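You operate a simulated robot arm through the tools that you are given. There is no shell and no other tool. Be economical: measure what you need, move in short steps, check, and stop when the job is done.

You run a simulated robot arm. Do the job below in one go: nothing can be reset, and whatever is moved stays where it is left.

## Task
Frame the deep drawer's purple panel and turn both latches over it.
Fine: stand it in the wooden frame on the glazing bench; shut the drawer. Where these are worked on the way, their far stop is far enough and under half their travel is too little: deep drawer.
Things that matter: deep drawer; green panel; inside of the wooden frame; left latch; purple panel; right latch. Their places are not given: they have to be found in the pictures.

Only the result counts: the job must be done as asked and must still hold three seconds after the hand-in. Knocking over, shifting, dropping, spilling or breaking anything else fails it.

## Robot
A 6-joint arm with a two-finger gripper, fixed in place. Base frame: the origin is at the foot of the arm, x ahead of it, y to its left, z up. Units: m, degrees, N and s.
Its first joint turns from -166.0 to 166.0 degrees. Payload 2.45 kg.
The tool frame sits at the grasp point between the pads (the TCP): z along the fingers, y along the line on which they close. The tips reach 0.02 m beyond it. Largest opening 0.14 m; the body of the gripper starts 0.168 m behind the TCP.
Orientation is told as [roll, pitch, yaw] about the base's x, y, z axes, in that order, counted from this pose: with the fingers straight down and closing along the base's y, the tool's x points along the base's -x, its y along +y and its z along -z.

## Interface
- The arm moves only by the tool send_rows. Its argument "deltas" is a list of rows, each an object of numbers (a shift or turn left out is 0, a gripper value left out holds the last): "x", "y", "z": the shift along the tool's x, y, z in cm; "ax", "ay", "az": the turn, a rotation vector about the tool's x, y, z in degrees. In form: [{"x": .., "y": .., "z": .., "ax": .., "ay": .., "az": ..}, ...]. A call has 1 to 10 rows; each row is the pose to reach, as a shift and turn from the pose commanded when the call began, along the tool's axes at that moment. "fingers" is the opening, from 0 (shut) to 1 (fully open), set as the call begins (left out, the last holds). Rows are played at 5 a second. More than 0.05 m and 8.6 degrees between two rows, or a gripper value outside its range, and nothing of the call is played. A pose out of reach is approached as far as the arm can. The call stops where the force on the tool passes 40 N (or 10 N more than at its start, if that is more) or the arm is blocked; 0.2 s more then pass. The fingers move at their own pace (about 0.045 m/s each) and stop on an object; they squeeze with about 43 N. The grip force told is the motor's: it shows also when the fingers shut on nothing. Time passes only in rows, and 0.2 s behind the last, so rows that repeat a pose let the fingers close. The reply holds the time, the measured pose of the TCP, the force on the tool along the base axes, the opening and the grip force, in the units named above and with some noise, with the torque about the TCP (base axes, N m) and any sound that the robot's microphone picked up.
- Cameras (640 x 400 px; columns grow to the right, rows downward): "scene" is fixed at [0.2183, -0.6483, 1.5378]; the picture's right is [0.44, -0.90, 0.00], its down [-0.32, -0.16, -0.93] and it looks along [0.84, 0.41, -0.36] (base axes); focal length 281 px, centre (320, 200). "wrist" rides on the gripper at [0.078, 0.011, -0.209] in the tool frame; the picture's right is [-0.14, 0.99, 0.00], its down [-0.92, -0.13, -0.37] and it looks along [-0.37, -0.05, 0.93] (tool axes); focal length 280 px, centre (320, 200).
- capture(camera): a new picture of that camera. It takes no simulated time.
- pixel_to_xyz(camera, pixels): for up to 12 pixels [column, row] of the newest picture of that camera ("zoom" is the newest enlarged one), the place [x, y, z] in the base frame of the surface seen there, good to about 0.002 m. It takes no simulated time.
- zoom(camera, box): a new picture of the part [left, top, right, bottom] of that camera's present view, enlarged. It takes no simulated time.
- finish_job(): hands the job in; it is judged then, once.

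Keep the steps short. Do not move on a guess: measure, check each grasp and each placing, and mend mistakes. In all there are 80 turns and 34 pictures (those below and enlarged ones count). Leave the gripper open and the arm clear of the work at the hand-in unless told otherwise, and finish with a single line.

The tools are called after "Call:" as a command line: name --argument value ..., lists and objects as JSON in quotes. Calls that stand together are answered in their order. send_rows: Moves the arm, as the interface text tells. Its arguments: {"type":"object","properties":{"deltas":{"type":"array"},"fingers":{"type":"number"}},"required":["deltas"]} The other tools are called the same way: capture (camera) takes a picture; pixel_to_xyz (camera, pixels) gives the place of the surface under pixels of a picture; zoom (camera, box) takes an enlarged picture of a part of a camera's view; finish_job () hands the job in.

At the start:

```text
time_s: 0.0
tool_pos: [0.4897, -0.284, 1.4696]
tcp_rot: [0.0, 0.0, 0.0]
ft_force: [-0.1, -0.1, -0.2]
torque: [-0.06, 0.02, 0.0]
finger_gap: 0.1403
grasp_force: 0.0
```

scene: 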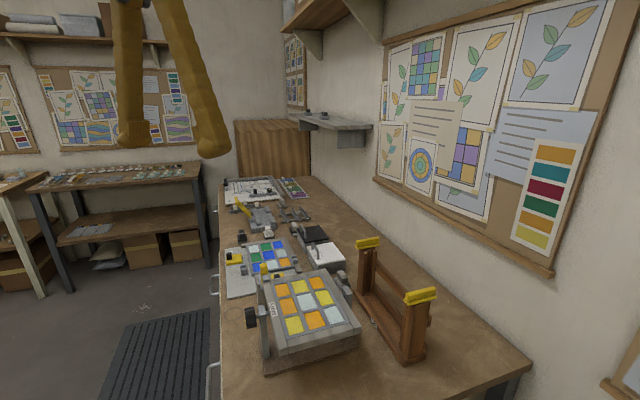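
wrist: 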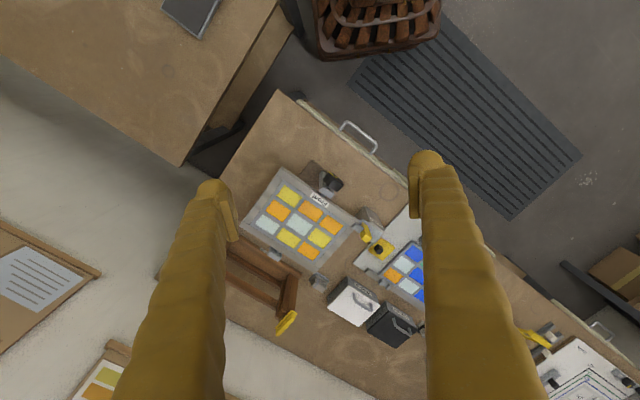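

I see the bench, a wooden frame with two yellow latches (around 395,295), and drawer handles along the left edge (215,285 and 212,375). I'll enlarge the picture to see more.

Call:
zoom --camera "scene" --box '[330, 220, 490, 370]'

Call:
zoom --camera "scene" --box '[190, 220, 350, 400]'

Call:
pixel_to_xyz --camera "wrist" --pixels '[[358, 132], [297, 102], [415, 200], [378, 175], [280, 92], [603, 328], [287, 322], [235, 235], [290, 290], [262, 260], [330, 100], [390, 190]]'

Call:
pixel_to_xyz --camera "scene" --pixels '[[368, 243], [421, 295], [366, 262], [421, 312], [385, 340], [410, 355], [360, 295], [215, 285], [212, 375], [430, 345], [500, 365], [240, 380]]'

```text
2.67 times, centred on (410, 295) of scene
```

zoom: 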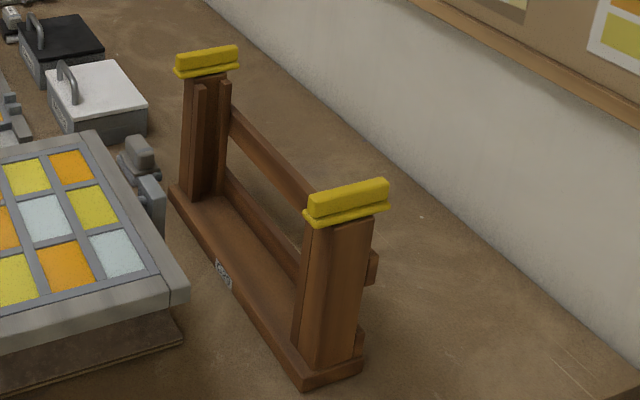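

```text
2.22 times, centred on (270, 310) of scene
```

zoom: 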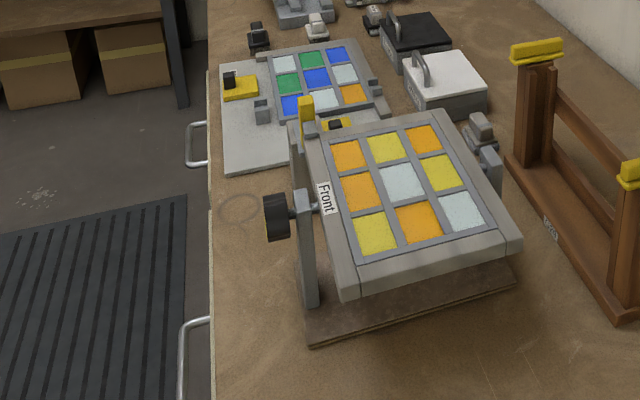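

```text
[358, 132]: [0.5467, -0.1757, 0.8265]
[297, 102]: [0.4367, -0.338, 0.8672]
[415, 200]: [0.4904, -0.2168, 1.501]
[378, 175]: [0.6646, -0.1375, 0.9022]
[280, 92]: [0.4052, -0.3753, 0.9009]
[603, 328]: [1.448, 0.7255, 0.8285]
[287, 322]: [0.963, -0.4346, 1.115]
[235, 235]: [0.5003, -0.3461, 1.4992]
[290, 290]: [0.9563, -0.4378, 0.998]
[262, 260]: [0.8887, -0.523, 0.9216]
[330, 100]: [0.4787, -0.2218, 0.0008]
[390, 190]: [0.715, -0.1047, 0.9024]
```

```text
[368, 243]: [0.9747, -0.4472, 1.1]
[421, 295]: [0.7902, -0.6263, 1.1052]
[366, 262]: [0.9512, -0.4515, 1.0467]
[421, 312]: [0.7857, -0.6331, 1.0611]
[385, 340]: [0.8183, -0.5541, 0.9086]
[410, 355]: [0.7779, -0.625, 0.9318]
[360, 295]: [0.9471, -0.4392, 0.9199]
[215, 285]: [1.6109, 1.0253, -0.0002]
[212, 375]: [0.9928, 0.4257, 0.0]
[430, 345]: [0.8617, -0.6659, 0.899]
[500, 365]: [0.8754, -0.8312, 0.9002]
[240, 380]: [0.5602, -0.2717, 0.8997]
```

The frame and bench run about 45° to the base axes, and the nearest handle is at about (0.547, -0.176, 0.827). Before choosing a drawer I want to see the bench front. I'll yaw the tool 45° so the wrist camera faces the bench.

Call:
send_rows --deltas '[{"az": 7.5}, {"az": 15}, {"az": 22.5}, {"az": 30}, {"az": 37.5}, {"az": 45}]'

```text
time_s: 1.4
tool_pos: [0.4907, -0.2844, 1.47]
tcp_rot: [0.0, 0.0, -45.1]
ft_force: [0.9, 0.5, 0.2]
torque: [0.01, 0.02, -0.02]
finger_gap: 0.14
grasp_force: 0.0
```

Yaw is -45°. Next I'll pull back along n, lower the tool and tilt it so the camera looks at the drawer fronts.

Call:
send_rows --deltas '[{"x": 3, "z": 2, "ay": -5}, {"x": 5, "z": 5, "ay": -10}, {"x": 8, "z": 8, "ay": -15}, {"x": 10, "z": 12, "ay": -20}, {"x": 10, "z": 16, "ay": -25}, {"x": 10, "z": 20, "ay": -30}, {"x": 10, "z": 24, "ay": -35}, {"x": 10, "z": 28, "ay": -40}]'

Call:
capture --camera "wrist"

```text
time_s: 2.2
tool_pos: [0.5126, -0.2688, 1.302]
tcp_rot: [-3.4, -3.0, -44.4]
ft_force: [-0.6, 0.2, 0.7]
torque: [0.01, 0.03, 0.02]
finger_gap: 0.14
grasp_force: 0.0
stopped in row 3: the arm was blocked; the commanded pose is now the measured one
```

```text
29 pictures are left
```

wrist: 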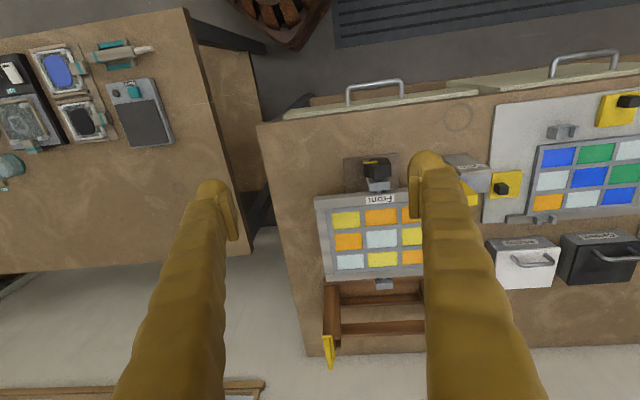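

The arm stopped near its inner limit. From here I can see two handles, at (375,85) and (585,58). I'll measure the handles, bench edge, frame and latches.

Call:
pixel_to_xyz --camera "wrist" --pixels '[[350, 90], [375, 84], [400, 80], [349, 100], [403, 92], [300, 113], [460, 95], [270, 130], [590, 85], [556, 68], [612, 54], [328, 350]]'

Call:
zoom --camera "wrist" --box '[250, 40, 640, 140]'

```text
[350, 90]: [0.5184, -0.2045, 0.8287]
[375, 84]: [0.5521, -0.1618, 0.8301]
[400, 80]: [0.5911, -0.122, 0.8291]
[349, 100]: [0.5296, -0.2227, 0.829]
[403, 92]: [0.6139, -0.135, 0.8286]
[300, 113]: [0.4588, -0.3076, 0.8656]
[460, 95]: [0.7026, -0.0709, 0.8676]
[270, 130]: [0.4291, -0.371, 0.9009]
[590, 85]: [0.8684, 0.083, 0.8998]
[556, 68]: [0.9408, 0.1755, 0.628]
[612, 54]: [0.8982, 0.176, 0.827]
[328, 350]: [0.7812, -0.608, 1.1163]
```

```text
1.64 times, centred on (445, 90) of wrist
```

zoom: 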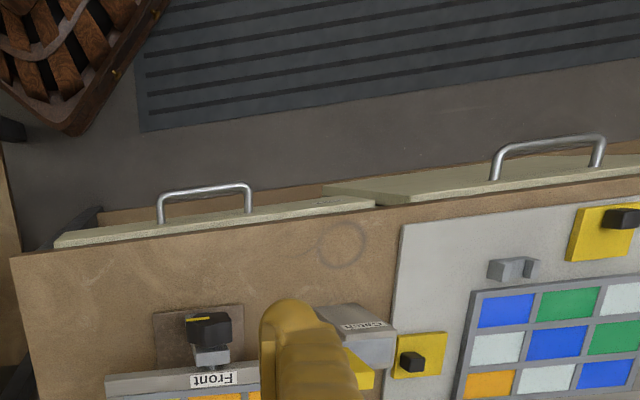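

The second drawer (handle near 585,58) shows a tall front that reaches below z=0.63, while the nearer one is shallow. I'll move along the bench and tilt to see both fronts properly.

Call:
send_rows --deltas '[{"y": 4}, {"y": 8, "x": 1}, {"y": 12, "x": 2}, {"y": 16, "x": 3}, {"y": 20, "x": 4}, {"y": 24, "x": 5, "ay": -5}, {"y": 28, "x": 6, "ay": -11}, {"y": 32, "x": 7, "ay": -18}, {"y": 34, "x": 8, "ay": -25}, {"y": 34, "x": 8, "ay": -32}]'

Call:
capture --camera "wrist"

```text
time_s: 4.4
tool_pos: [0.6939, 0.0293, 1.2813]
tcp_rot: [-4.1, -35.3, -42.3]
ft_force: [-0.7, 0.1, 0.3]
torque: [0.02, 0.02, -0.02]
finger_gap: 0.1403
grasp_force: 0.1
```

```text
27 pictures are left
```

wrist: 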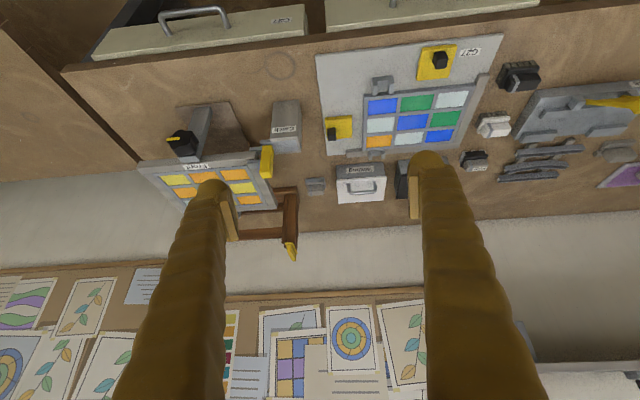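

The drawers are at the very top of the picture, with small labels. I'll lower the tool and back it out to face them.

Call:
send_rows --deltas '[{"x": 3, "z": 3}, {"x": 6, "z": 6}, {"x": 9, "z": 9}, {"x": 12, "z": 12}, {"x": 15, "z": 14.5}]'

Call:
capture --camera "wrist"

```text
time_s: 5.6
tool_pos: [0.6595, 0.0491, 1.0767]
tcp_rot: [-4.1, -35.2, -42.3]
ft_force: [-0.2, 0.2, 0.1]
torque: [0.0, -0.01, 0.03]
finger_gap: 0.1397
grasp_force: 0.1
```

```text
26 pictures are left
```

wrist: 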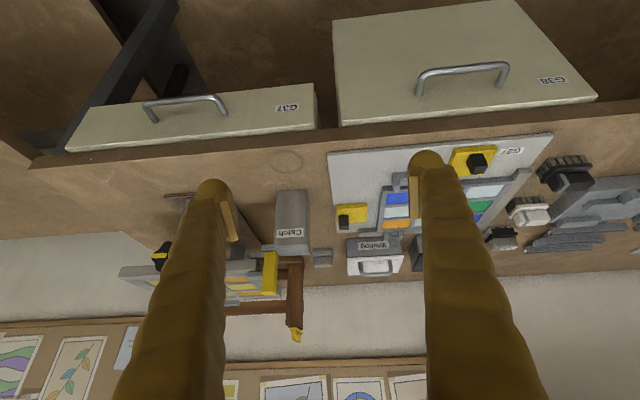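

The right drawer (label G38) has the tall front, so it is the deep drawer. I'll measure its handle and front.

Call:
pixel_to_xyz --camera "wrist" --pixels '[[425, 75], [463, 69], [500, 65], [419, 90], [506, 83], [345, 117], [590, 95], [337, 30], [510, 5], [460, 105], [450, 40], [560, 117]]'

Call:
zoom --camera "wrist" --box '[330, 0, 610, 130]'

```text
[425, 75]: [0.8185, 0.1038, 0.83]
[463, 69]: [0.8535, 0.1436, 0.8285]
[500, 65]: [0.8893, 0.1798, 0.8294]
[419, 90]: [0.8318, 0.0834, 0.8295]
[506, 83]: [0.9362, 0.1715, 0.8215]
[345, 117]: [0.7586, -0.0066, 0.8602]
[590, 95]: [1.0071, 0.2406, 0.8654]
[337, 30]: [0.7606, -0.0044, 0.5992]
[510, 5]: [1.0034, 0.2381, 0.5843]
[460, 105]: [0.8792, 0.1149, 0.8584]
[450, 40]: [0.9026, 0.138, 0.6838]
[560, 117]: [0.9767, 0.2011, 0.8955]
```

```text
2.29 times, centred on (470, 65) of wrist
```

zoom: 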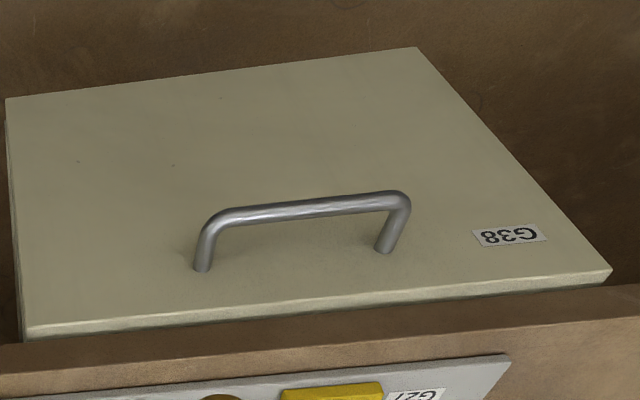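

The deep drawer's bar is centred near n=-0.507 at z≈0.826, and its front is at n≈-0.541 (the bench runs at exactly 45°). I'll raise the tool and bring it back upright.

Call:
send_rows --deltas '[{"x": -2, "z": -3, "ax": -0.6, "ay": 5, "az": -0.2}, {"x": -4, "z": -6, "ax": -1.2, "ay": 10, "az": -0.4}, {"x": -6, "z": -9, "ax": -2, "ay": 17, "az": -0.6}, {"x": -8.6, "z": -12.3, "ax": -2.7, "ay": 24, "az": -0.9}, {"x": -8.6, "z": -12.3, "ax": -3.4, "ay": 30, "az": -1.1}, {"x": -8.6, "z": -12.3, "ax": -4.1, "ay": 35.2, "az": -1.3}]'

```text
time_s: 7.0
tool_pos: [0.6629, 0.0521, 1.2247]
tcp_rot: [0.1, 0.1, -42.3]
ft_force: [-0.5, -0.6, 0.1]
torque: [0.01, -0.01, 0.01]
finger_gap: 0.14
grasp_force: 0.1
```

Upright now. Next I'll turn the yaw toward +45° and move above the handle, setting the finger opening to 0.17 (about 24 mm).

Call:
send_rows --deltas '[{"az": -8.4, "x": -0.8, "y": 2}, {"az": -16.8, "x": -1.6, "y": 4}, {"az": -25.2, "x": -2.5, "y": 6}, {"az": -33.6, "x": -3.4, "y": 8}, {"az": -42, "x": -4.2, "y": 10}, {"az": -50.4, "x": -5, "y": 12}, {"az": -58.8, "x": -6, "y": 14}, {"az": -67.2, "x": -6.8, "y": 16}, {"az": -75.6, "x": -7.6, "y": 18}, {"az": -84, "x": -8.43, "y": 19.57}]' --fingers 0.17

```text
time_s: 9.2
tool_pos: [0.8562, 0.1415, 1.2268]
tcp_rot: [0.0, -0.1, 42.0]
ft_force: [-0.4, 0.1, 0.6]
torque: [0.0, 0.0, -0.02]
finger_gap: 0.0238
grasp_force: 0.0
```

I'm over the handle. I'll finish the yaw, go down to about z=0.875 and check the alignment by camera.

Call:
send_rows --deltas '[{"az": -3, "z": 5}, {"az": -3, "z": 10}, {"az": -3, "z": 15}, {"az": -3, "z": 20}, {"az": -3, "z": 25}, {"az": -3, "z": 30}, {"az": -3, "z": 33}, {"az": -3, "z": 35}]'

Call:
capture --camera "wrist"

```text
time_s: 11.0
tool_pos: [0.858, 0.1434, 0.8731]
tcp_rot: [-0.1, -0.1, 44.7]
ft_force: [-0.5, -1.4, 1.2]
torque: [0.02, 0.0, -0.02]
finger_gap: 0.0238
grasp_force: 0.1
```

```text
24 pictures are left
```

wrist: 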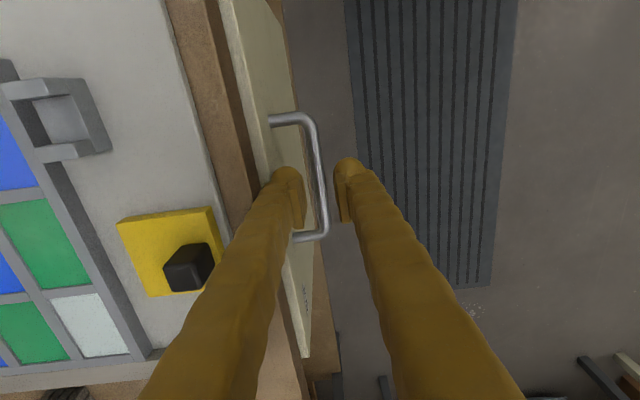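

The bar (column about 318) sits midway between the fingertips (288 and 348). I'll go down onto it and close.

Call:
send_rows --deltas '[{"z": 2}, {"z": 4}, {"z": 4.8}]'

Call:
send_rows --deltas '[{}, {}, {}]' --fingers 0

```text
time_s: 11.8
tool_pos: [0.857, 0.1418, 0.8277]
tcp_rot: [0.0, 0.0, 44.7]
ft_force: [-2.4, 3.6, 0.1]
torque: [-0.12, -0.18, 0.09]
finger_gap: 0.0213
grasp_force: 0.1
```

```text
time_s: 12.6
tool_pos: [0.8581, 0.1427, 0.8282]
tcp_rot: [-0.1, -0.1, 44.8]
ft_force: [-0.4, -2.2, -3.0]
torque: [0.03, 0.0, 0.9]
finger_gap: 0.0087
grasp_force: 36.3
```

Bar gripped (opening 8.7 mm, 36 N). I'll pull along +n (tool +y).

Call:
send_rows --deltas '[{"y": 2}, {"y": 5}, {"y": 8}, {"y": 11}, {"y": 14}, {"y": 17}, {"y": 20}, {"y": 23}, {"y": 26}, {"y": 29}]'

```text
time_s: 14.7
tool_pos: [0.6733, 0.3286, 0.8264]
tcp_rot: [0.1, -0.2, 44.8]
ft_force: [6.2, 2.8, -11.8]
torque: [-0.2, 0.17, 1.06]
finger_gap: 0.0078
grasp_force: 35.9
stopped in row 10: the force on the tool passed its limit at 43 N (the readings are from after the stop); the commanded pose is now the measured one
```

The drawer travelled 0.26 m and hit its stop. I'll release, rise, and look inside.

Call:
send_rows --deltas '[{}, {}, {}]' --fingers 0.17

Call:
send_rows --deltas '[{"z": -4}, {"z": -8}, {"z": -12}, {"z": -16}, {"z": -20}, {"z": -24}, {"z": -28}, {"z": -30}]'

Call:
capture --camera "wrist"

Call:
capture --camera "scene"

```text
time_s: 15.4
tool_pos: [0.6723, 0.33, 0.8266]
tcp_rot: [0.0, -0.3, 44.9]
ft_force: [-0.1, 0.5, -0.2]
torque: [0.0, 0.01, 0.01]
finger_gap: 0.0239
grasp_force: 0.1
```

```text
time_s: 17.2
tool_pos: [0.6725, 0.3287, 1.1268]
tcp_rot: [0.0, -0.2, 44.9]
ft_force: [0.7, -0.3, -0.1]
torque: [0.0, 0.02, 0.0]
finger_gap: 0.024
grasp_force: 0.0
```

```text
23 pictures are left
```

wrist: 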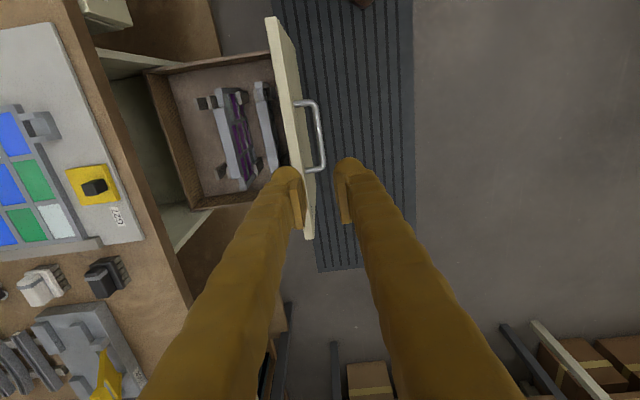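

```text
22 pictures are left
```

scene: 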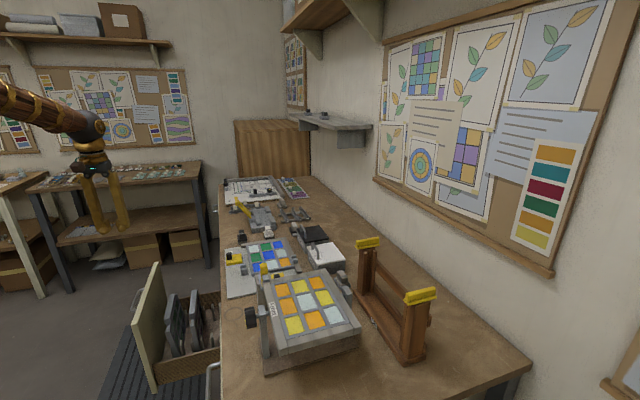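

Two panels stand in racks in the drawer; the inner one is purple. I'll enlarge that area.

Call:
zoom --camera "wrist" --box '[140, 40, 330, 220]'

Call:
zoom --camera "scene" --box '[120, 250, 240, 390]'

Call:
pixel_to_xyz --camera "wrist" --pixels '[[218, 92], [230, 130], [245, 185], [240, 95], [240, 130], [251, 175], [258, 87], [265, 120], [205, 102], [224, 170], [195, 140], [276, 165]]'

```text
2.22 times, centred on (235, 130) of wrist
```

zoom: 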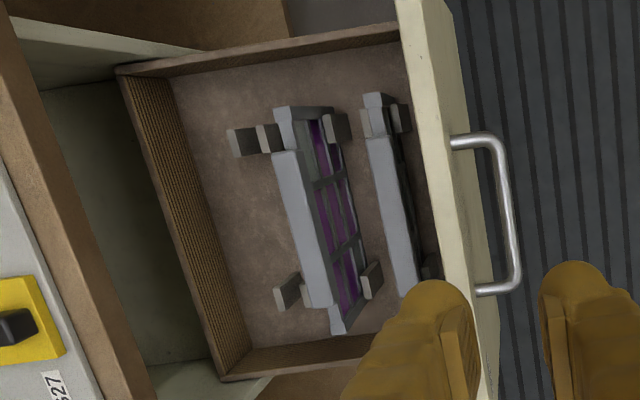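

```text
2.86 times, centred on (180, 320) of scene
```

zoom: 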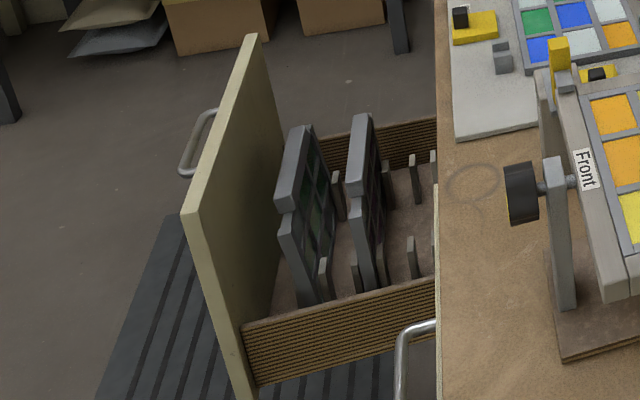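

```text
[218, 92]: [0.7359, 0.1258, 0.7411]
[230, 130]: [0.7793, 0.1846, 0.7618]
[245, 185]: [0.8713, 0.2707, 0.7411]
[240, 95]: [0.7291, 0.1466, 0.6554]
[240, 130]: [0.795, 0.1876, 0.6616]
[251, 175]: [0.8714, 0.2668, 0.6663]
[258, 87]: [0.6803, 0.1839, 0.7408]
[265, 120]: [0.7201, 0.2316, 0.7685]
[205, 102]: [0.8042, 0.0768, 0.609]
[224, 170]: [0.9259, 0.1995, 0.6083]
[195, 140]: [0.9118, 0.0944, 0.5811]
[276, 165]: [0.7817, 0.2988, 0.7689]
```

The panels stand across n: purple near n=-0.42, the other near -0.345, with tops at z≈0.765. I'll move above the purple panel for a closer look.

Call:
send_rows --deltas '[{"y": -4}, {"y": -8}, {"y": -12}, {"y": -15}, {"y": -17.8}, {"y": -17.8, "z": 4}, {"y": -17.8, "z": 8}, {"y": -17.8, "z": 12}, {"y": -17.8, "z": 16}]' --fingers 0.38

Call:
capture --camera "wrist"

```text
time_s: 19.2
tool_pos: [0.7972, 0.2031, 0.9681]
tcp_rot: [0.0, -0.3, 44.8]
ft_force: [0.4, -0.1, -0.5]
torque: [0.03, -0.03, 0.02]
finger_gap: 0.0534
grasp_force: 0.0
```

```text
19 pictures are left
```

wrist: 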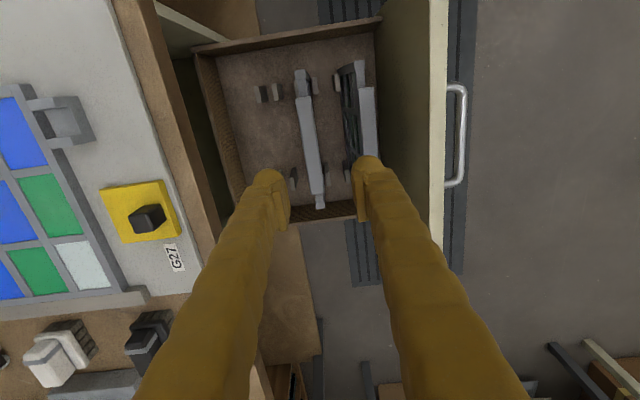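

The purple panel's top rail runs from (298,75) to (320,205). I'll measure its edges.

Call:
pixel_to_xyz --camera "wrist" --pixels '[[302, 76], [304, 92], [304, 102], [310, 140], [304, 140], [315, 140], [317, 185], [319, 192], [320, 203], [362, 95], [368, 120], [361, 64]]'

Call:
zoom --camera "wrist" --box '[250, 50, 390, 220]'

```text
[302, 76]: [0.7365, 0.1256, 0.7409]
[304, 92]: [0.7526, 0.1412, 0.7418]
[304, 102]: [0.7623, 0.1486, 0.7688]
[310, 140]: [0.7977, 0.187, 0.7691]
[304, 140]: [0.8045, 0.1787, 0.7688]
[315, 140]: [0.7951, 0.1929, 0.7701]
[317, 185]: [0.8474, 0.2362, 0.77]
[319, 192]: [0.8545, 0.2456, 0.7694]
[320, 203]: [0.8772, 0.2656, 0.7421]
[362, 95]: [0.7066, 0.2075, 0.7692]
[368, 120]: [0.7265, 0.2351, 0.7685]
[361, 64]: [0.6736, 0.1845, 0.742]
```

```text
2.35 times, centred on (320, 135) of wrist
```

zoom: 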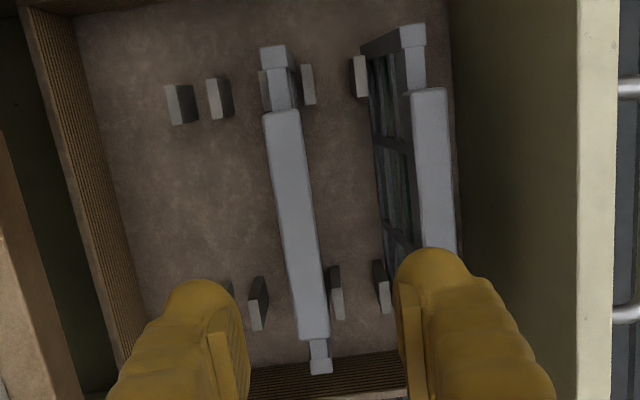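

The rail is about 17 mm thick, centred at n=-0.433, with its top at z=0.769; the tabs at the ends are at z=0.741. I'll shift 1.3 cm and descend to z=0.757.

Call:
send_rows --deltas '[{"y": -1.3, "z": 3}, {"y": -1.3, "z": 7}, {"y": -1.3, "z": 11}, {"y": -1.3, "z": 15}, {"y": -1.3, "z": 18}, {"y": -1.3, "z": 20}, {"y": -1.3, "z": 21.1}]'

Call:
send_rows --deltas '[{}, {}, {}, {}]' --fingers 0

```text
time_s: 20.9
tool_pos: [0.8079, 0.1928, 0.7534]
tcp_rot: [0.0, -0.1, 44.8]
ft_force: [-0.1, -1.5, -0.3]
torque: [-0.01, -0.01, 0.02]
finger_gap: 0.0532
grasp_force: 0.0
```

```text
time_s: 21.9
tool_pos: [0.8078, 0.1932, 0.7547]
tcp_rot: [0.0, -0.2, 44.9]
ft_force: [-0.4, 0.2, 0.4]
torque: [0.05, -0.07, 0.11]
finger_gap: 0.021
grasp_force: 42.9
```

Gripped at 21 mm with 43 N. I'll lift straight up.

Call:
send_rows --deltas '[{"z": -1}, {"z": -3}, {"z": -6}, {"z": -10}, {"z": -14}, {"z": -18}, {"z": -22}, {"z": -26}, {"z": -30}, {"z": -34}]'

Call:
send_rows --deltas '[{"z": -4}, {"z": -8}, {"z": -12}, {"z": -16}, {"z": -20}, {"z": -22}, {"z": -22}]'

Call:
capture --camera "scene"

```text
time_s: 24.1
tool_pos: [0.8031, 0.1937, 1.0924]
tcp_rot: [0.1, -0.1, 44.8]
ft_force: [-0.1, 0.8, -7.1]
torque: [-0.01, 0.01, -0.01]
finger_gap: 0.0207
grasp_force: 43.0
```

```text
time_s: 25.6
tool_pos: [0.8063, 0.1917, 1.3136]
tcp_rot: [0.0, -0.3, 44.7]
ft_force: [-0.7, 0.0, -5.8]
torque: [0.0, -0.01, 0.01]
finger_gap: 0.0211
grasp_force: 43.0
```

```text
17 pictures are left
```

scene: 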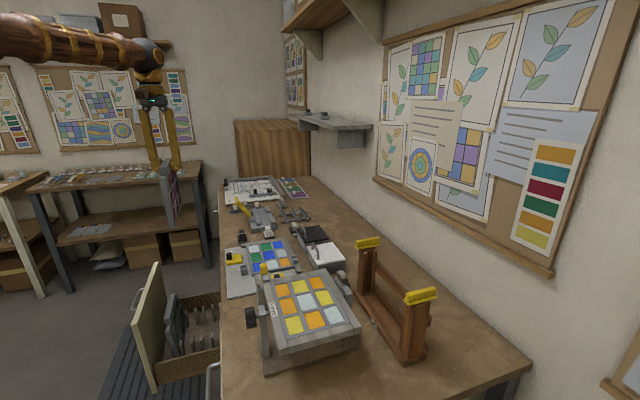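

The panel is in hand. Next I'll enlarge the panel and the frame to measure their sizes.

Call:
zoom --camera "scene" --box '[140, 100, 200, 240]'

Call:
pixel_to_xyz --camera "zoom" --pixels '[[320, 340], [320, 330], [330, 200], [360, 200], [340, 300], [310, 180], [310, 345], [375, 210], [375, 300], [350, 345]]'

Call:
zoom --camera "scene" --box '[340, 230, 450, 370]'

```text
2.86 times, centred on (170, 170) of scene
```

zoom: 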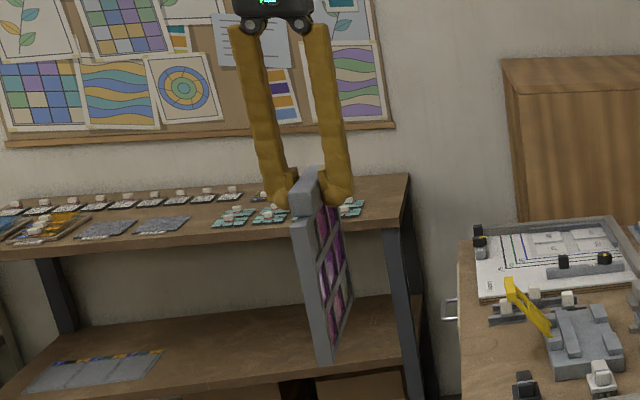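

```text
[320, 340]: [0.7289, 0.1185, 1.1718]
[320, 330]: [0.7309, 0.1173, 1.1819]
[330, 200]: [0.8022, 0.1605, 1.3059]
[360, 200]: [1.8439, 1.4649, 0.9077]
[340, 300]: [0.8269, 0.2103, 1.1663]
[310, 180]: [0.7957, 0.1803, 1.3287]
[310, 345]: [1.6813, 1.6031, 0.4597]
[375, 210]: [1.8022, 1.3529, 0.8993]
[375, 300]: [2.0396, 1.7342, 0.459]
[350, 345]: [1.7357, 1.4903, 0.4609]
```

```text
2.86 times, centred on (395, 300) of scene
```

zoom: 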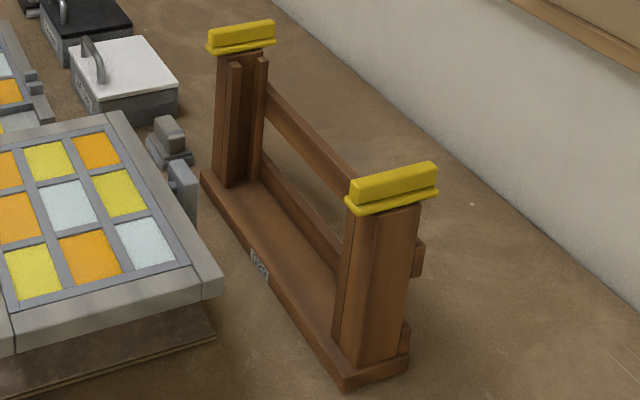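

Now measuring the frame: posts, groove strips, base, latches.

Call:
pixel_to_xyz --camera "zoom" --pixels '[[240, 22], [212, 38], [270, 28], [348, 185], [434, 170], [390, 185], [236, 66], [262, 62], [248, 120], [236, 140], [262, 130], [275, 110]]'

Call:
pixel_to_xyz --camera "zoom" --pixels '[[300, 128], [320, 130], [270, 200], [320, 270], [290, 250], [290, 205], [345, 210], [410, 210], [350, 300], [405, 300], [228, 55], [222, 100]]'

```text
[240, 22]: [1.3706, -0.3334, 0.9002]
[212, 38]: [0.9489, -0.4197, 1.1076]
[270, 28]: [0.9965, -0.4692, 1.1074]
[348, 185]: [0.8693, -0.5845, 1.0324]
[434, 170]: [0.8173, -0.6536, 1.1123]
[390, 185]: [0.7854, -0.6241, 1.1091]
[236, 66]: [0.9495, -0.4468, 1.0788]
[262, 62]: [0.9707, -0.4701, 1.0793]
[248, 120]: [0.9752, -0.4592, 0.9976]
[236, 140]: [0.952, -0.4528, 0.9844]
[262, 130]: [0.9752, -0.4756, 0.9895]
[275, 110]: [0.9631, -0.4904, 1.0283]
```

```text
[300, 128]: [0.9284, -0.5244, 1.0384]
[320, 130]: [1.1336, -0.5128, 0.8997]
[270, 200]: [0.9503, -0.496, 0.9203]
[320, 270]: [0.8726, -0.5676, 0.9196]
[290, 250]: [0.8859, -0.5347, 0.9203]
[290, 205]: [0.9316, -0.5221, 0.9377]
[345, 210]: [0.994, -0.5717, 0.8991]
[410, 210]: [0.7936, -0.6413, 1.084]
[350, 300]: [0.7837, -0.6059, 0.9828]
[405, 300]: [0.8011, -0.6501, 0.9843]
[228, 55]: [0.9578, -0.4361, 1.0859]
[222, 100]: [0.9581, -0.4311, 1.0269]
```

I'll take a wrist picture of the held panel to measure its width and ends.

Call:
zoom --camera "wrist" --box '[270, 60, 380, 220]'

Call:
pixel_to_xyz --camera "zoom" --pixels '[[320, 20], [320, 40], [320, 60], [300, 60], [320, 80], [340, 60], [320, 370], [320, 380], [320, 360], [320, 350], [310, 370], [330, 370]]'

```text
2.50 times, centred on (325, 140) of wrist
```

zoom: 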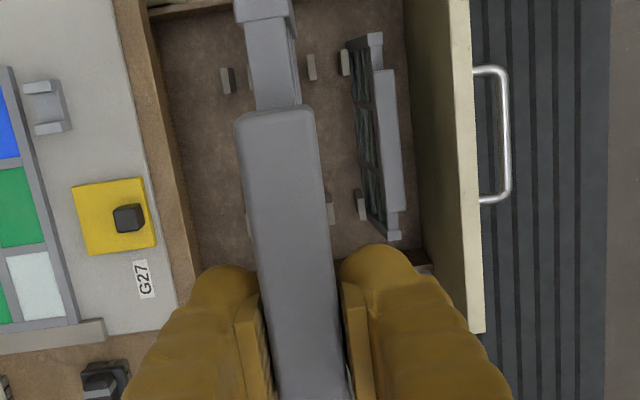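

```text
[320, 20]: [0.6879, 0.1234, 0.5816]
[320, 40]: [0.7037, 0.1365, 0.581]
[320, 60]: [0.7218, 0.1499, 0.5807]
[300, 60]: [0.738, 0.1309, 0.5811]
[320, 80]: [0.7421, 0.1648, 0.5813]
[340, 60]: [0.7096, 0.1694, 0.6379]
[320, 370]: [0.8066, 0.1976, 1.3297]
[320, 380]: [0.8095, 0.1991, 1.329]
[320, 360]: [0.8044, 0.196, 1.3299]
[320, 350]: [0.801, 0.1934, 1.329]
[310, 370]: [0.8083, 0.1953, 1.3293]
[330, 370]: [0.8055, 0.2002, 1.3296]
```

Call:
pixel_to_xyz --camera "zoom" --pixels '[[262, 3], [262, 12], [240, 12], [288, 12], [250, 40], [290, 40], [270, 60], [270, 95], [275, 112], [242, 150], [318, 150]]'

Call:
pixel_to_xyz --camera "wrist" --pixels '[[301, 70], [301, 71], [302, 72], [302, 73], [320, 206], [320, 207], [321, 208], [321, 209], [297, 75], [307, 75], [316, 205], [325, 205]]'

```text
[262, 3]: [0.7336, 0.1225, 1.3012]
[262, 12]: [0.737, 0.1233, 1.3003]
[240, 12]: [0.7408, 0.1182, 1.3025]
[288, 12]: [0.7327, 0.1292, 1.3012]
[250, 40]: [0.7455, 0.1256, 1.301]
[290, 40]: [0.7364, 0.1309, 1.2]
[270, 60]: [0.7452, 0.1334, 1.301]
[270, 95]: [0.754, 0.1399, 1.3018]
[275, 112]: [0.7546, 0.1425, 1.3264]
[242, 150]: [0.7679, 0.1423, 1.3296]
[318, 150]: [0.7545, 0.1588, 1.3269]
```

```text
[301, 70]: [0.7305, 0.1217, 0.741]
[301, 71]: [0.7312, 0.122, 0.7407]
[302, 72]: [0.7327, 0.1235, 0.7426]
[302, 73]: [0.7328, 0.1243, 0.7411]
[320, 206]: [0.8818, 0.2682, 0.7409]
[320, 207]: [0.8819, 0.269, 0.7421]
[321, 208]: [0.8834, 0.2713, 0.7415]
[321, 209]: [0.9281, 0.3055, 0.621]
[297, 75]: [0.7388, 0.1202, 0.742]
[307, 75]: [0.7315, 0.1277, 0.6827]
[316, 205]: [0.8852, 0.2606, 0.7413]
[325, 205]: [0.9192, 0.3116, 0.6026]
```

The panel is about 0.2145 m wide and its centre is about 1.5 mm to +u of the TCP. I'll carry it at height to a standoff in front of the frame.

Call:
send_rows --deltas '[{"x": 3, "y": -2.3}, {"x": 6.5, "y": -5}, {"x": 10, "y": -8}, {"x": 13.5, "y": -10.5}, {"x": 17, "y": -13}, {"x": 20.5, "y": -16}, {"x": 24, "y": -19}, {"x": 27.5, "y": -21.5}, {"x": 31, "y": -24}]'

Call:
send_rows --deltas '[{"x": 3.5, "y": -2.5}, {"x": 7, "y": -5}, {"x": 10.5, "y": -8}, {"x": 13.5, "y": -11}, {"x": 15.3, "y": -12.7}, {"x": 15.3, "y": -12.7}]'

Call:
capture --camera "wrist"

```text
time_s: 27.6
tool_pos: [0.7548, -0.1969, 1.3135]
tcp_rot: [0.0, -0.1, 44.9]
ft_force: [-0.1, -0.7, -5.3]
torque: [-0.02, 0.0, -0.04]
finger_gap: 0.0209
grasp_force: 43.1
```

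```text
time_s: 29.1
tool_pos: [0.7342, -0.3943, 1.3143]
tcp_rot: [0.0, -0.1, 44.8]
ft_force: [0.1, 0.5, -6.0]
torque: [-0.01, 0.03, -0.03]
finger_gap: 0.0208
grasp_force: 42.6
```

```text
13 pictures are left
```

wrist: 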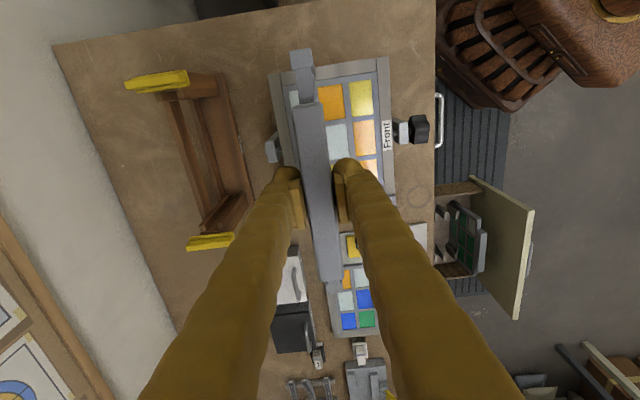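

Good view of the frame at (125–245, 70–250). I'll enlarge it and measure.

Call:
zoom --camera "wrist" --box '[110, 55, 270, 265]'

Call:
pixel_to_xyz --camera "wrist" --pixels '[[128, 86], [186, 78], [156, 83], [190, 241], [230, 237], [210, 239], [200, 85], [210, 90], [195, 100], [222, 232], [205, 205], [225, 200]]'

```text
1.90 times, centred on (190, 160) of wrist
```

zoom: 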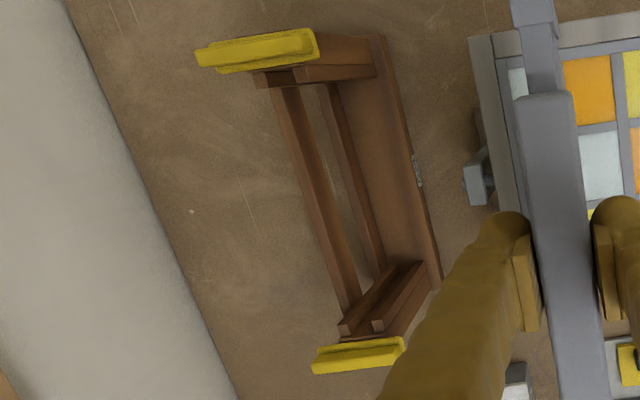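

```text
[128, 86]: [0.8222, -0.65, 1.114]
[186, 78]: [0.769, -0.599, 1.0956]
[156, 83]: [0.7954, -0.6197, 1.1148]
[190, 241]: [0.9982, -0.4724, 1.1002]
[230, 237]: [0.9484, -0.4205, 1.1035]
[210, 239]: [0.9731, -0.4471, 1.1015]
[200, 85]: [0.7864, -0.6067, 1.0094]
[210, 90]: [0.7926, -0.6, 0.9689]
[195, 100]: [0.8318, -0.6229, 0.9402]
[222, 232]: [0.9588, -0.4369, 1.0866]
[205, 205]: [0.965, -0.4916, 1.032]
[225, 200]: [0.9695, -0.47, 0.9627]
```

Call:
pixel_to_xyz --camera "zoom" --pixels '[[344, 327], [340, 330], [350, 323], [378, 325], [384, 322], [373, 328], [363, 325], [368, 310], [390, 268], [402, 285], [360, 300], [410, 275]]'

Call:
pixel_to_xyz --camera "zoom" --pixels '[[258, 80], [268, 82], [275, 80], [282, 78], [290, 78], [298, 75], [305, 77], [320, 74], [350, 72], [350, 45], [375, 60], [300, 82]]'

```text
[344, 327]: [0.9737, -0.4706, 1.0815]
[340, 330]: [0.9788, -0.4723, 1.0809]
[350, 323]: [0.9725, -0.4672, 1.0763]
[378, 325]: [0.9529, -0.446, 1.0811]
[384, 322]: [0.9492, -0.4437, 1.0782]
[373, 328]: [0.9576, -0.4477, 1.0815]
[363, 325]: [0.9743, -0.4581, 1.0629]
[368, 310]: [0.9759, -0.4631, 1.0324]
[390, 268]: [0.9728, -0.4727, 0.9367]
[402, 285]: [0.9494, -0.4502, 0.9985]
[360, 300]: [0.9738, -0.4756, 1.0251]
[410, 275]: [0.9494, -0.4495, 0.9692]
```

```text
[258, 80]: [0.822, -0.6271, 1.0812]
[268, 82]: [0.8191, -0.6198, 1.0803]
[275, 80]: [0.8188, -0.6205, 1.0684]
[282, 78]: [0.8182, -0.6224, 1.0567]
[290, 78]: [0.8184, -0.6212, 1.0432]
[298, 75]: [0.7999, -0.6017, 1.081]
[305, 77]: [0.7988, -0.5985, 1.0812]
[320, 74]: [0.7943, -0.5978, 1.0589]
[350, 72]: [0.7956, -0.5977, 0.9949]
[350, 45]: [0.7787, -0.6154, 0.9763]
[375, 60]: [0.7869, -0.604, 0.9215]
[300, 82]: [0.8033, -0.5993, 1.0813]
```

From the measurements, the groove spans n≈-0.993 to -1.018 (centre -1.0055), the strip faces are at u≈0.144 and 0.352 (centre u≈0.248), and the base is at z=0.92. I'll move over the frame at height and check the reach.

Call:
send_rows --deltas '[{"x": -0.3, "y": -4}, {"x": -0.6, "y": -8}, {"x": -0.6, "y": -12}, {"x": -0.6, "y": -16}, {"x": -0.6, "y": -19}, {"x": -0.6, "y": -20.8}, {"x": -0.6, "y": -20.8}]'

Call:
capture --camera "wrist"

```text
time_s: 30.6
tool_pos: [0.8871, -0.5377, 1.3104]
tcp_rot: [-0.1, -0.2, 44.8]
ft_force: [0.1, 0.4, -5.5]
torque: [-0.01, -0.04, 0.03]
finger_gap: 0.021
grasp_force: 43.4
```

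```text
11 pictures are left
```

wrist: 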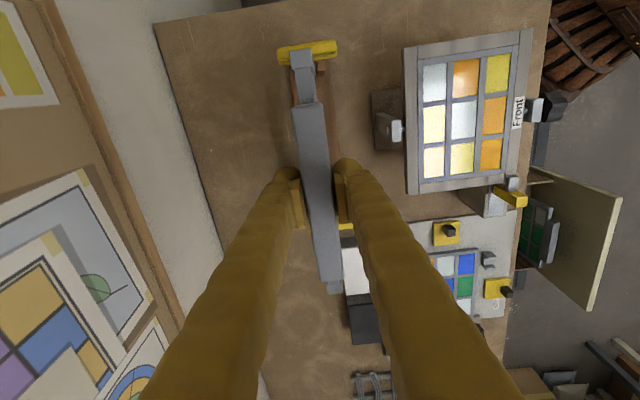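

It reaches. I'll measure the panel's ends here (pixels (303,55) and (334,288)) against the frame.

Call:
pixel_to_xyz --camera "wrist" --pixels '[[302, 52], [302, 54], [294, 56], [311, 56], [303, 56], [334, 286], [335, 291], [328, 288], [341, 288], [288, 57], [332, 45], [313, 52]]'

Call:
zoom --camera "wrist" --box '[270, 30, 350, 110]'

```text
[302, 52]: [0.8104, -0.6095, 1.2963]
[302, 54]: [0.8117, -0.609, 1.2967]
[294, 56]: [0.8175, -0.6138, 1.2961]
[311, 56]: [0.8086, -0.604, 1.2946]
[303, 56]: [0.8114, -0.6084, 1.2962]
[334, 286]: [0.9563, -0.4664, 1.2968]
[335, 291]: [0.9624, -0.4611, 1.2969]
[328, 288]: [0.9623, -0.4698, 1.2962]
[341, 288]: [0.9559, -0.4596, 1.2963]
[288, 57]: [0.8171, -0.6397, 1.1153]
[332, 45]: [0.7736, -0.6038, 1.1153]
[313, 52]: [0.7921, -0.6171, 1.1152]
```

```text
5.00 times, centred on (310, 70) of wrist
```

zoom: 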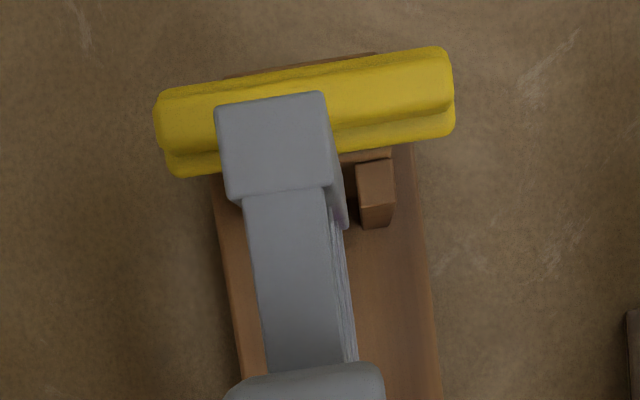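

The panel centre is at u≈0.2473 and n≈-1.006, matching the frame centre. I'll lower it slowly into the grooves.

Call:
send_rows --deltas '[{"z": 3}, {"z": 5}, {"z": 6.5}, {"z": 8}, {"z": 9.5}, {"z": 11}, {"z": 12.5}, {"z": 14}]'

```text
time_s: 32.5
tool_pos: [0.8875, -0.5357, 1.1719]
tcp_rot: [0.0, -0.2, 44.8]
ft_force: [0.1, -0.5, -5.7]
torque: [-0.01, 0.01, 0.02]
finger_gap: 0.021
grasp_force: 42.9
```

No contact force so far, with the bottom well inside the grooves. I'll go the rest of the way until it touches the base.

Call:
send_rows --deltas '[{"z": 2}, {"z": 4}, {"z": 6}, {"z": 7.5}, {"z": 8.2}, {"z": 8.7}, {"z": 9.1}, {"z": 9.4}, {"z": 9.7}]'

```text
time_s: 34.5
tool_pos: [0.8863, -0.5356, 1.0779]
tcp_rot: [-0.1, -0.1, 44.8]
ft_force: [1.7, -1.8, 29.1]
torque: [-0.09, -0.15, 0.03]
finger_gap: 0.0174
grasp_force: 42.0
```

The panel is seated (29 N upward, TCP z=1.078). I'll ease off, open the fingers and rise.

Call:
send_rows --deltas '[{"z": -0.2}, {"z": -0.2}, {"z": -0.2}, {"z": -0.2}]' --fingers 0.4

Call:
send_rows --deltas '[{"z": -2}, {"z": -4}, {"z": -8}, {"z": -12}, {"z": -16}, {"z": -20}]'

Call:
capture --camera "wrist"

```text
time_s: 35.5
tool_pos: [0.8872, -0.5364, 1.0777]
tcp_rot: [0.0, -0.3, 44.7]
ft_force: [0.0, 0.0, 0.2]
torque: [0.0, -0.03, 0.03]
finger_gap: 0.0559
grasp_force: 0.2
```

```text
time_s: 36.9
tool_pos: [0.8865, -0.5366, 1.2794]
tcp_rot: [0.0, -0.2, 44.9]
ft_force: [0.2, 0.0, -0.8]
torque: [0.02, 0.02, 0.0]
finger_gap: 0.0559
grasp_force: 0.0
```

```text
9 pictures are left
```

wrist: 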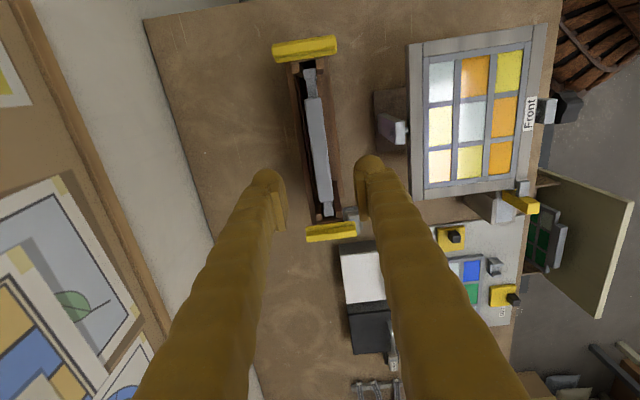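

The panel stands in the frame between the latches. I'll measure the latch bars ((305,48) and (331,232)) and the panel's tab tops.

Call:
pixel_to_xyz --camera "wrist" --pixels '[[276, 52], [334, 44], [305, 45], [305, 52], [308, 234], [354, 229], [331, 229], [331, 236], [310, 75], [327, 209], [318, 140], [308, 60]]'

Call:
zoom --camera "wrist" --box '[260, 20, 400, 250]'

```text
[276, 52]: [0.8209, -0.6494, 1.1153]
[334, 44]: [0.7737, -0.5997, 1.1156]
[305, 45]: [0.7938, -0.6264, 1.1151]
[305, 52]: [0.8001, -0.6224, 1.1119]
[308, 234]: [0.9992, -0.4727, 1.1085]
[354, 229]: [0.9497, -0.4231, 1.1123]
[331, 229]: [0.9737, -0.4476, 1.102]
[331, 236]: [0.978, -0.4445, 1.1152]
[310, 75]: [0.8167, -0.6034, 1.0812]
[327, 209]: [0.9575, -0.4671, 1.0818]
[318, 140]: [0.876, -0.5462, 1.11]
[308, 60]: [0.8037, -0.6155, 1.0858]
```

```text
1.74 times, centred on (330, 135) of wrist
```

zoom: 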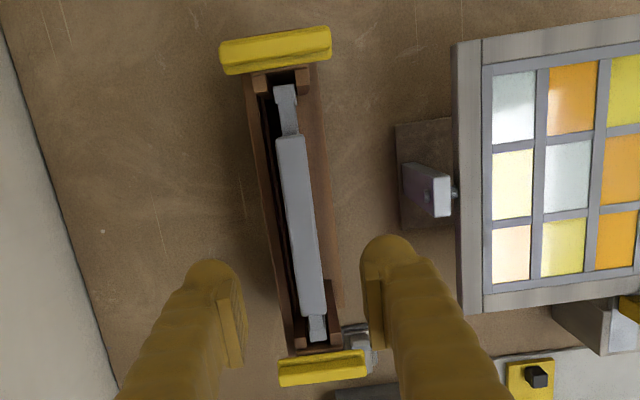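

The tab tops (z≈1.0815) are level with the strip tops, and 0.92 plus the 0.16 panel height fits, so the panel is fully seated. For the right latch (pivot u≈0.122, n≈-1.0045, top 1.115), I'll move above it and yaw so the fingers close across the bar.

Call:
send_rows --deltas '[{"x": 1.5, "az": 8.5}, {"x": 3, "az": 17}, {"x": 4.5, "az": 25.5}, {"x": 6, "az": 34}, {"x": 7.5, "az": 42.5}, {"x": 9, "az": 51}, {"x": 10.5, "y": 0.1, "az": 59.5}, {"x": 12, "y": 0.15, "az": 68}, {"x": 12.5, "y": 0.17, "az": 76.5}, {"x": 12.5, "y": 0.17, "az": 85}]'

```text
time_s: 39.0
tool_pos: [0.7964, -0.6246, 1.2772]
tcp_rot: [0.1, 0.0, -40.3]
ft_force: [0.2, -0.6, 0.4]
torque: [0.0, 0.03, -0.02]
finger_gap: 0.0559
grasp_force: 0.2
```

Over the right latch. I'll finish the yaw, lower to z≈1.113 (tips at 1.093, above the post top 1.087) and grip.

Call:
send_rows --deltas '[{"az": 4.7, "z": 4}, {"az": 4.7, "z": 8}, {"az": 4.7, "z": 12}, {"az": 4.7, "z": 14.5}, {"az": 4.7, "z": 16.4}, {"az": 4.7, "z": 16.4}]'

Call:
send_rows --deltas '[{}, {}, {}, {}]' --fingers 0

```text
time_s: 40.5
tool_pos: [0.7972, -0.6229, 1.1158]
tcp_rot: [0.2, 0.0, -45.0]
ft_force: [-0.2, -0.1, 0.0]
torque: [-0.02, 0.01, 0.0]
finger_gap: 0.0559
grasp_force: 0.0
```

```text
time_s: 41.5
tool_pos: [0.7952, -0.6239, 1.1144]
tcp_rot: [0.1, 0.1, -44.9]
ft_force: [-19.7, -16.4, -3.4]
torque: [-0.19, 0.13, -0.05]
finger_gap: 0.0116
grasp_force: 33.8
```

Gripped (11.6 mm) but with a 25 N side load toward -u, so the bar sits slightly that way. I'll ease 2 mm that way and then start turning.

Call:
send_rows --deltas '[{"y": -0.1}, {"y": -0.2}, {"y": -0.2}]'

```text
time_s: 42.2
tool_pos: [0.7952, -0.6243, 1.1146]
tcp_rot: [0.2, 0.0, -45.0]
ft_force: [-12.1, 0.3, 5.0]
torque: [0.08, 0.15, -0.09]
finger_gap: 0.0111
grasp_force: 38.8
```

The load has dropped. I'll turn the latch.

Call:
send_rows --deltas '[{"az": -4}, {"az": -10}, {"az": -18}, {"az": -26}, {"az": -34}, {"az": -42}, {"az": -50}]'

```text
time_s: 43.9
tool_pos: [0.7949, -0.6253, 1.1136]
tcp_rot: [0.3, -0.1, 5.1]
ft_force: [8.5, 4.3, 4.1]
torque: [-0.17, -0.1, -9.15]
finger_gap: 0.053
grasp_force: 44.7
```

The fingers were forced open to 53 mm with 9 N·m of torque. The latch resists this way, so it must turn the other way. I'll go straight back.

Call:
send_rows --deltas '[{"az": 8}, {"az": 16}, {"az": 24}, {"az": 32}, {"az": 40}, {"az": 50}, {"az": 50}, {"az": 50}]'

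Call:
zoom --camera "scene" --box '[340, 220, 450, 370]'

```text
refused: row 6 steps farther than a row can; nothing moved
```

```text
2.67 times, centred on (395, 295) of scene
```

zoom: 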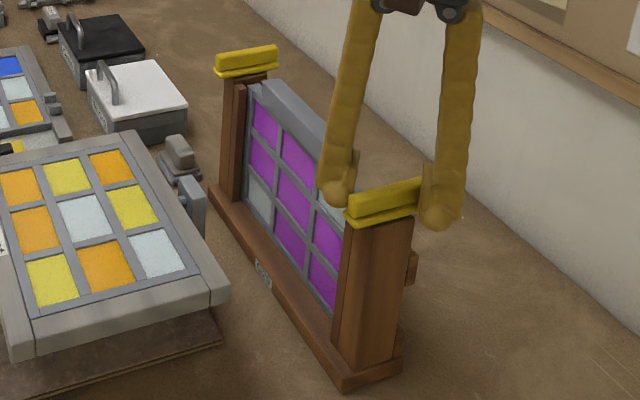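

The latch is still in its original position and the frame is unmoved. I'll rotate back in smaller steps.

Call:
send_rows --deltas '[{"az": 8}, {"az": 16}, {"az": 24}, {"az": 32}, {"az": 40}, {"az": 48}, {"az": 50}, {"az": 50}]'

```text
time_s: 45.6
tool_pos: [0.794, -0.6248, 1.1146]
tcp_rot: [0.2, 0.1, -44.9]
ft_force: [2.2, 13.3, -0.8]
torque: [0.15, -0.01, 0.03]
finger_gap: 0.0112
grasp_force: 38.9
```

Now a small test turn the other way.

Call:
send_rows --deltas '[{"az": 5}, {"az": 10}, {"az": 16}]'

```text
time_s: 46.5
tool_pos: [0.797, -0.6241, 1.1136]
tcp_rot: [0.3, 0.1, -61.1]
ft_force: [3.5, 21.6, 1.6]
torque: [0.38, 0.06, 0.06]
finger_gap: 0.011
grasp_force: 37.4
```

It turns freely this way (torque 0.06, gap unchanged). I'll continue.

Call:
send_rows --deltas '[{"az": 8}, {"az": 16}, {"az": 24}, {"az": 32}]'

```text
time_s: 47.3
tool_pos: [0.7977, -0.6242, 1.1132]
tcp_rot: [0.3, 0.3, -85.7]
ft_force: [2.5, -0.1, 0.6]
torque: [-0.15, -0.04, 0.04]
finger_gap: 0.0109
grasp_force: 37.8
stopped in row 4: the force on the tool passed its limit at 41 N (the readings are from after the stop); the commanded pose is now the measured one
```

Force relaxed after the stop; I'm at -85.7°. I'll carry on gently.

Call:
send_rows --deltas '[{"az": 6}, {"az": 12}, {"az": 18}, {"az": 24}]'

```text
time_s: 48.3
tool_pos: [0.7979, -0.6251, 1.1131]
tcp_rot: [0.3, 0.2, -109.7]
ft_force: [37.1, -8.7, 2.7]
torque: [-0.33, -0.3, 0.11]
finger_gap: 0.0111
grasp_force: 37.7
```

A 37 N load along +x; I'll shift 2 mm that way and then continue.

Call:
send_rows --deltas '[{"x": 0.05, "y": 0.15}, {"x": 0.07, "y": 0.25}]'

Call:
send_rows --deltas '[{"az": 6}, {"az": 12}, {"az": 18}, {"az": 25.3}]'

```text
time_s: 48.9
tool_pos: [0.7975, -0.625, 1.1136]
tcp_rot: [0.0, 0.2, -109.8]
ft_force: [4.6, -1.2, 0.1]
torque: [-0.12, 0.01, 0.05]
finger_gap: 0.0109
grasp_force: 37.5
```

```text
time_s: 49.9
tool_pos: [0.7988, -0.6251, 1.1138]
tcp_rot: [0.1, 0.1, -135.0]
ft_force: [11.3, -23.3, 0.7]
torque: [-0.25, -0.12, 0.16]
finger_gap: 0.011
grasp_force: 38.3
```

The right latch has turned 90°. I'll release, rise, and check.

Call:
send_rows --deltas '[{}, {}, {}]' --fingers 0.4

Call:
send_rows --deltas '[{"z": -2}, {"z": -5}, {"z": -9}, {"z": -13}, {"z": -16}]'

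Call:
zoom --camera "scene" --box '[340, 220, 450, 370]'

Call:
pixel_to_xyz --camera "zoom" --pixels '[[345, 190], [380, 205], [320, 165], [250, 60], [220, 65], [275, 62], [300, 110], [370, 195], [350, 180]]'

```text
time_s: 50.7
tool_pos: [0.7987, -0.6251, 1.1143]
tcp_rot: [0.0, 0.2, -135.0]
ft_force: [0.6, 0.5, 0.2]
torque: [0.01, -0.03, -0.03]
finger_gap: 0.0561
grasp_force: 0.0
```

```text
time_s: 51.9
tool_pos: [0.7971, -0.626, 1.2734]
tcp_rot: [0.0, 0.1, -135.0]
ft_force: [0.4, 0.1, -0.3]
torque: [0.0, 0.01, -0.03]
finger_gap: 0.056
grasp_force: 0.1
```

```text
2.67 times, centred on (395, 295) of scene
```

zoom: 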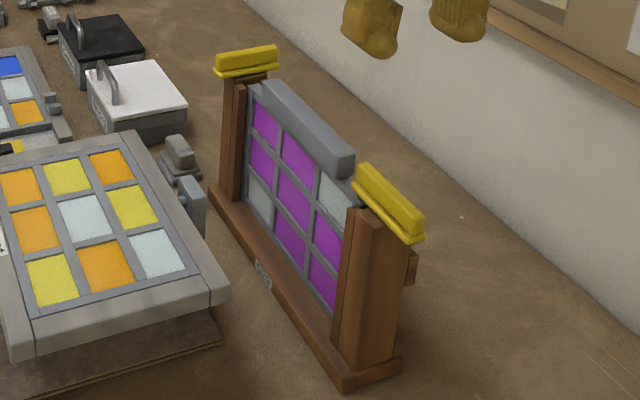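

```text
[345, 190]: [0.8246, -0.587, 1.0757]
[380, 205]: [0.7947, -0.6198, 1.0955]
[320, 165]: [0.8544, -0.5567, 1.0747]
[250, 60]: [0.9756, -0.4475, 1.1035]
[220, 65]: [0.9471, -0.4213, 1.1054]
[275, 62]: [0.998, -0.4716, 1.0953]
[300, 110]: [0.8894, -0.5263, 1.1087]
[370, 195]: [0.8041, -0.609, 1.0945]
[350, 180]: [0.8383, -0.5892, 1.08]
```

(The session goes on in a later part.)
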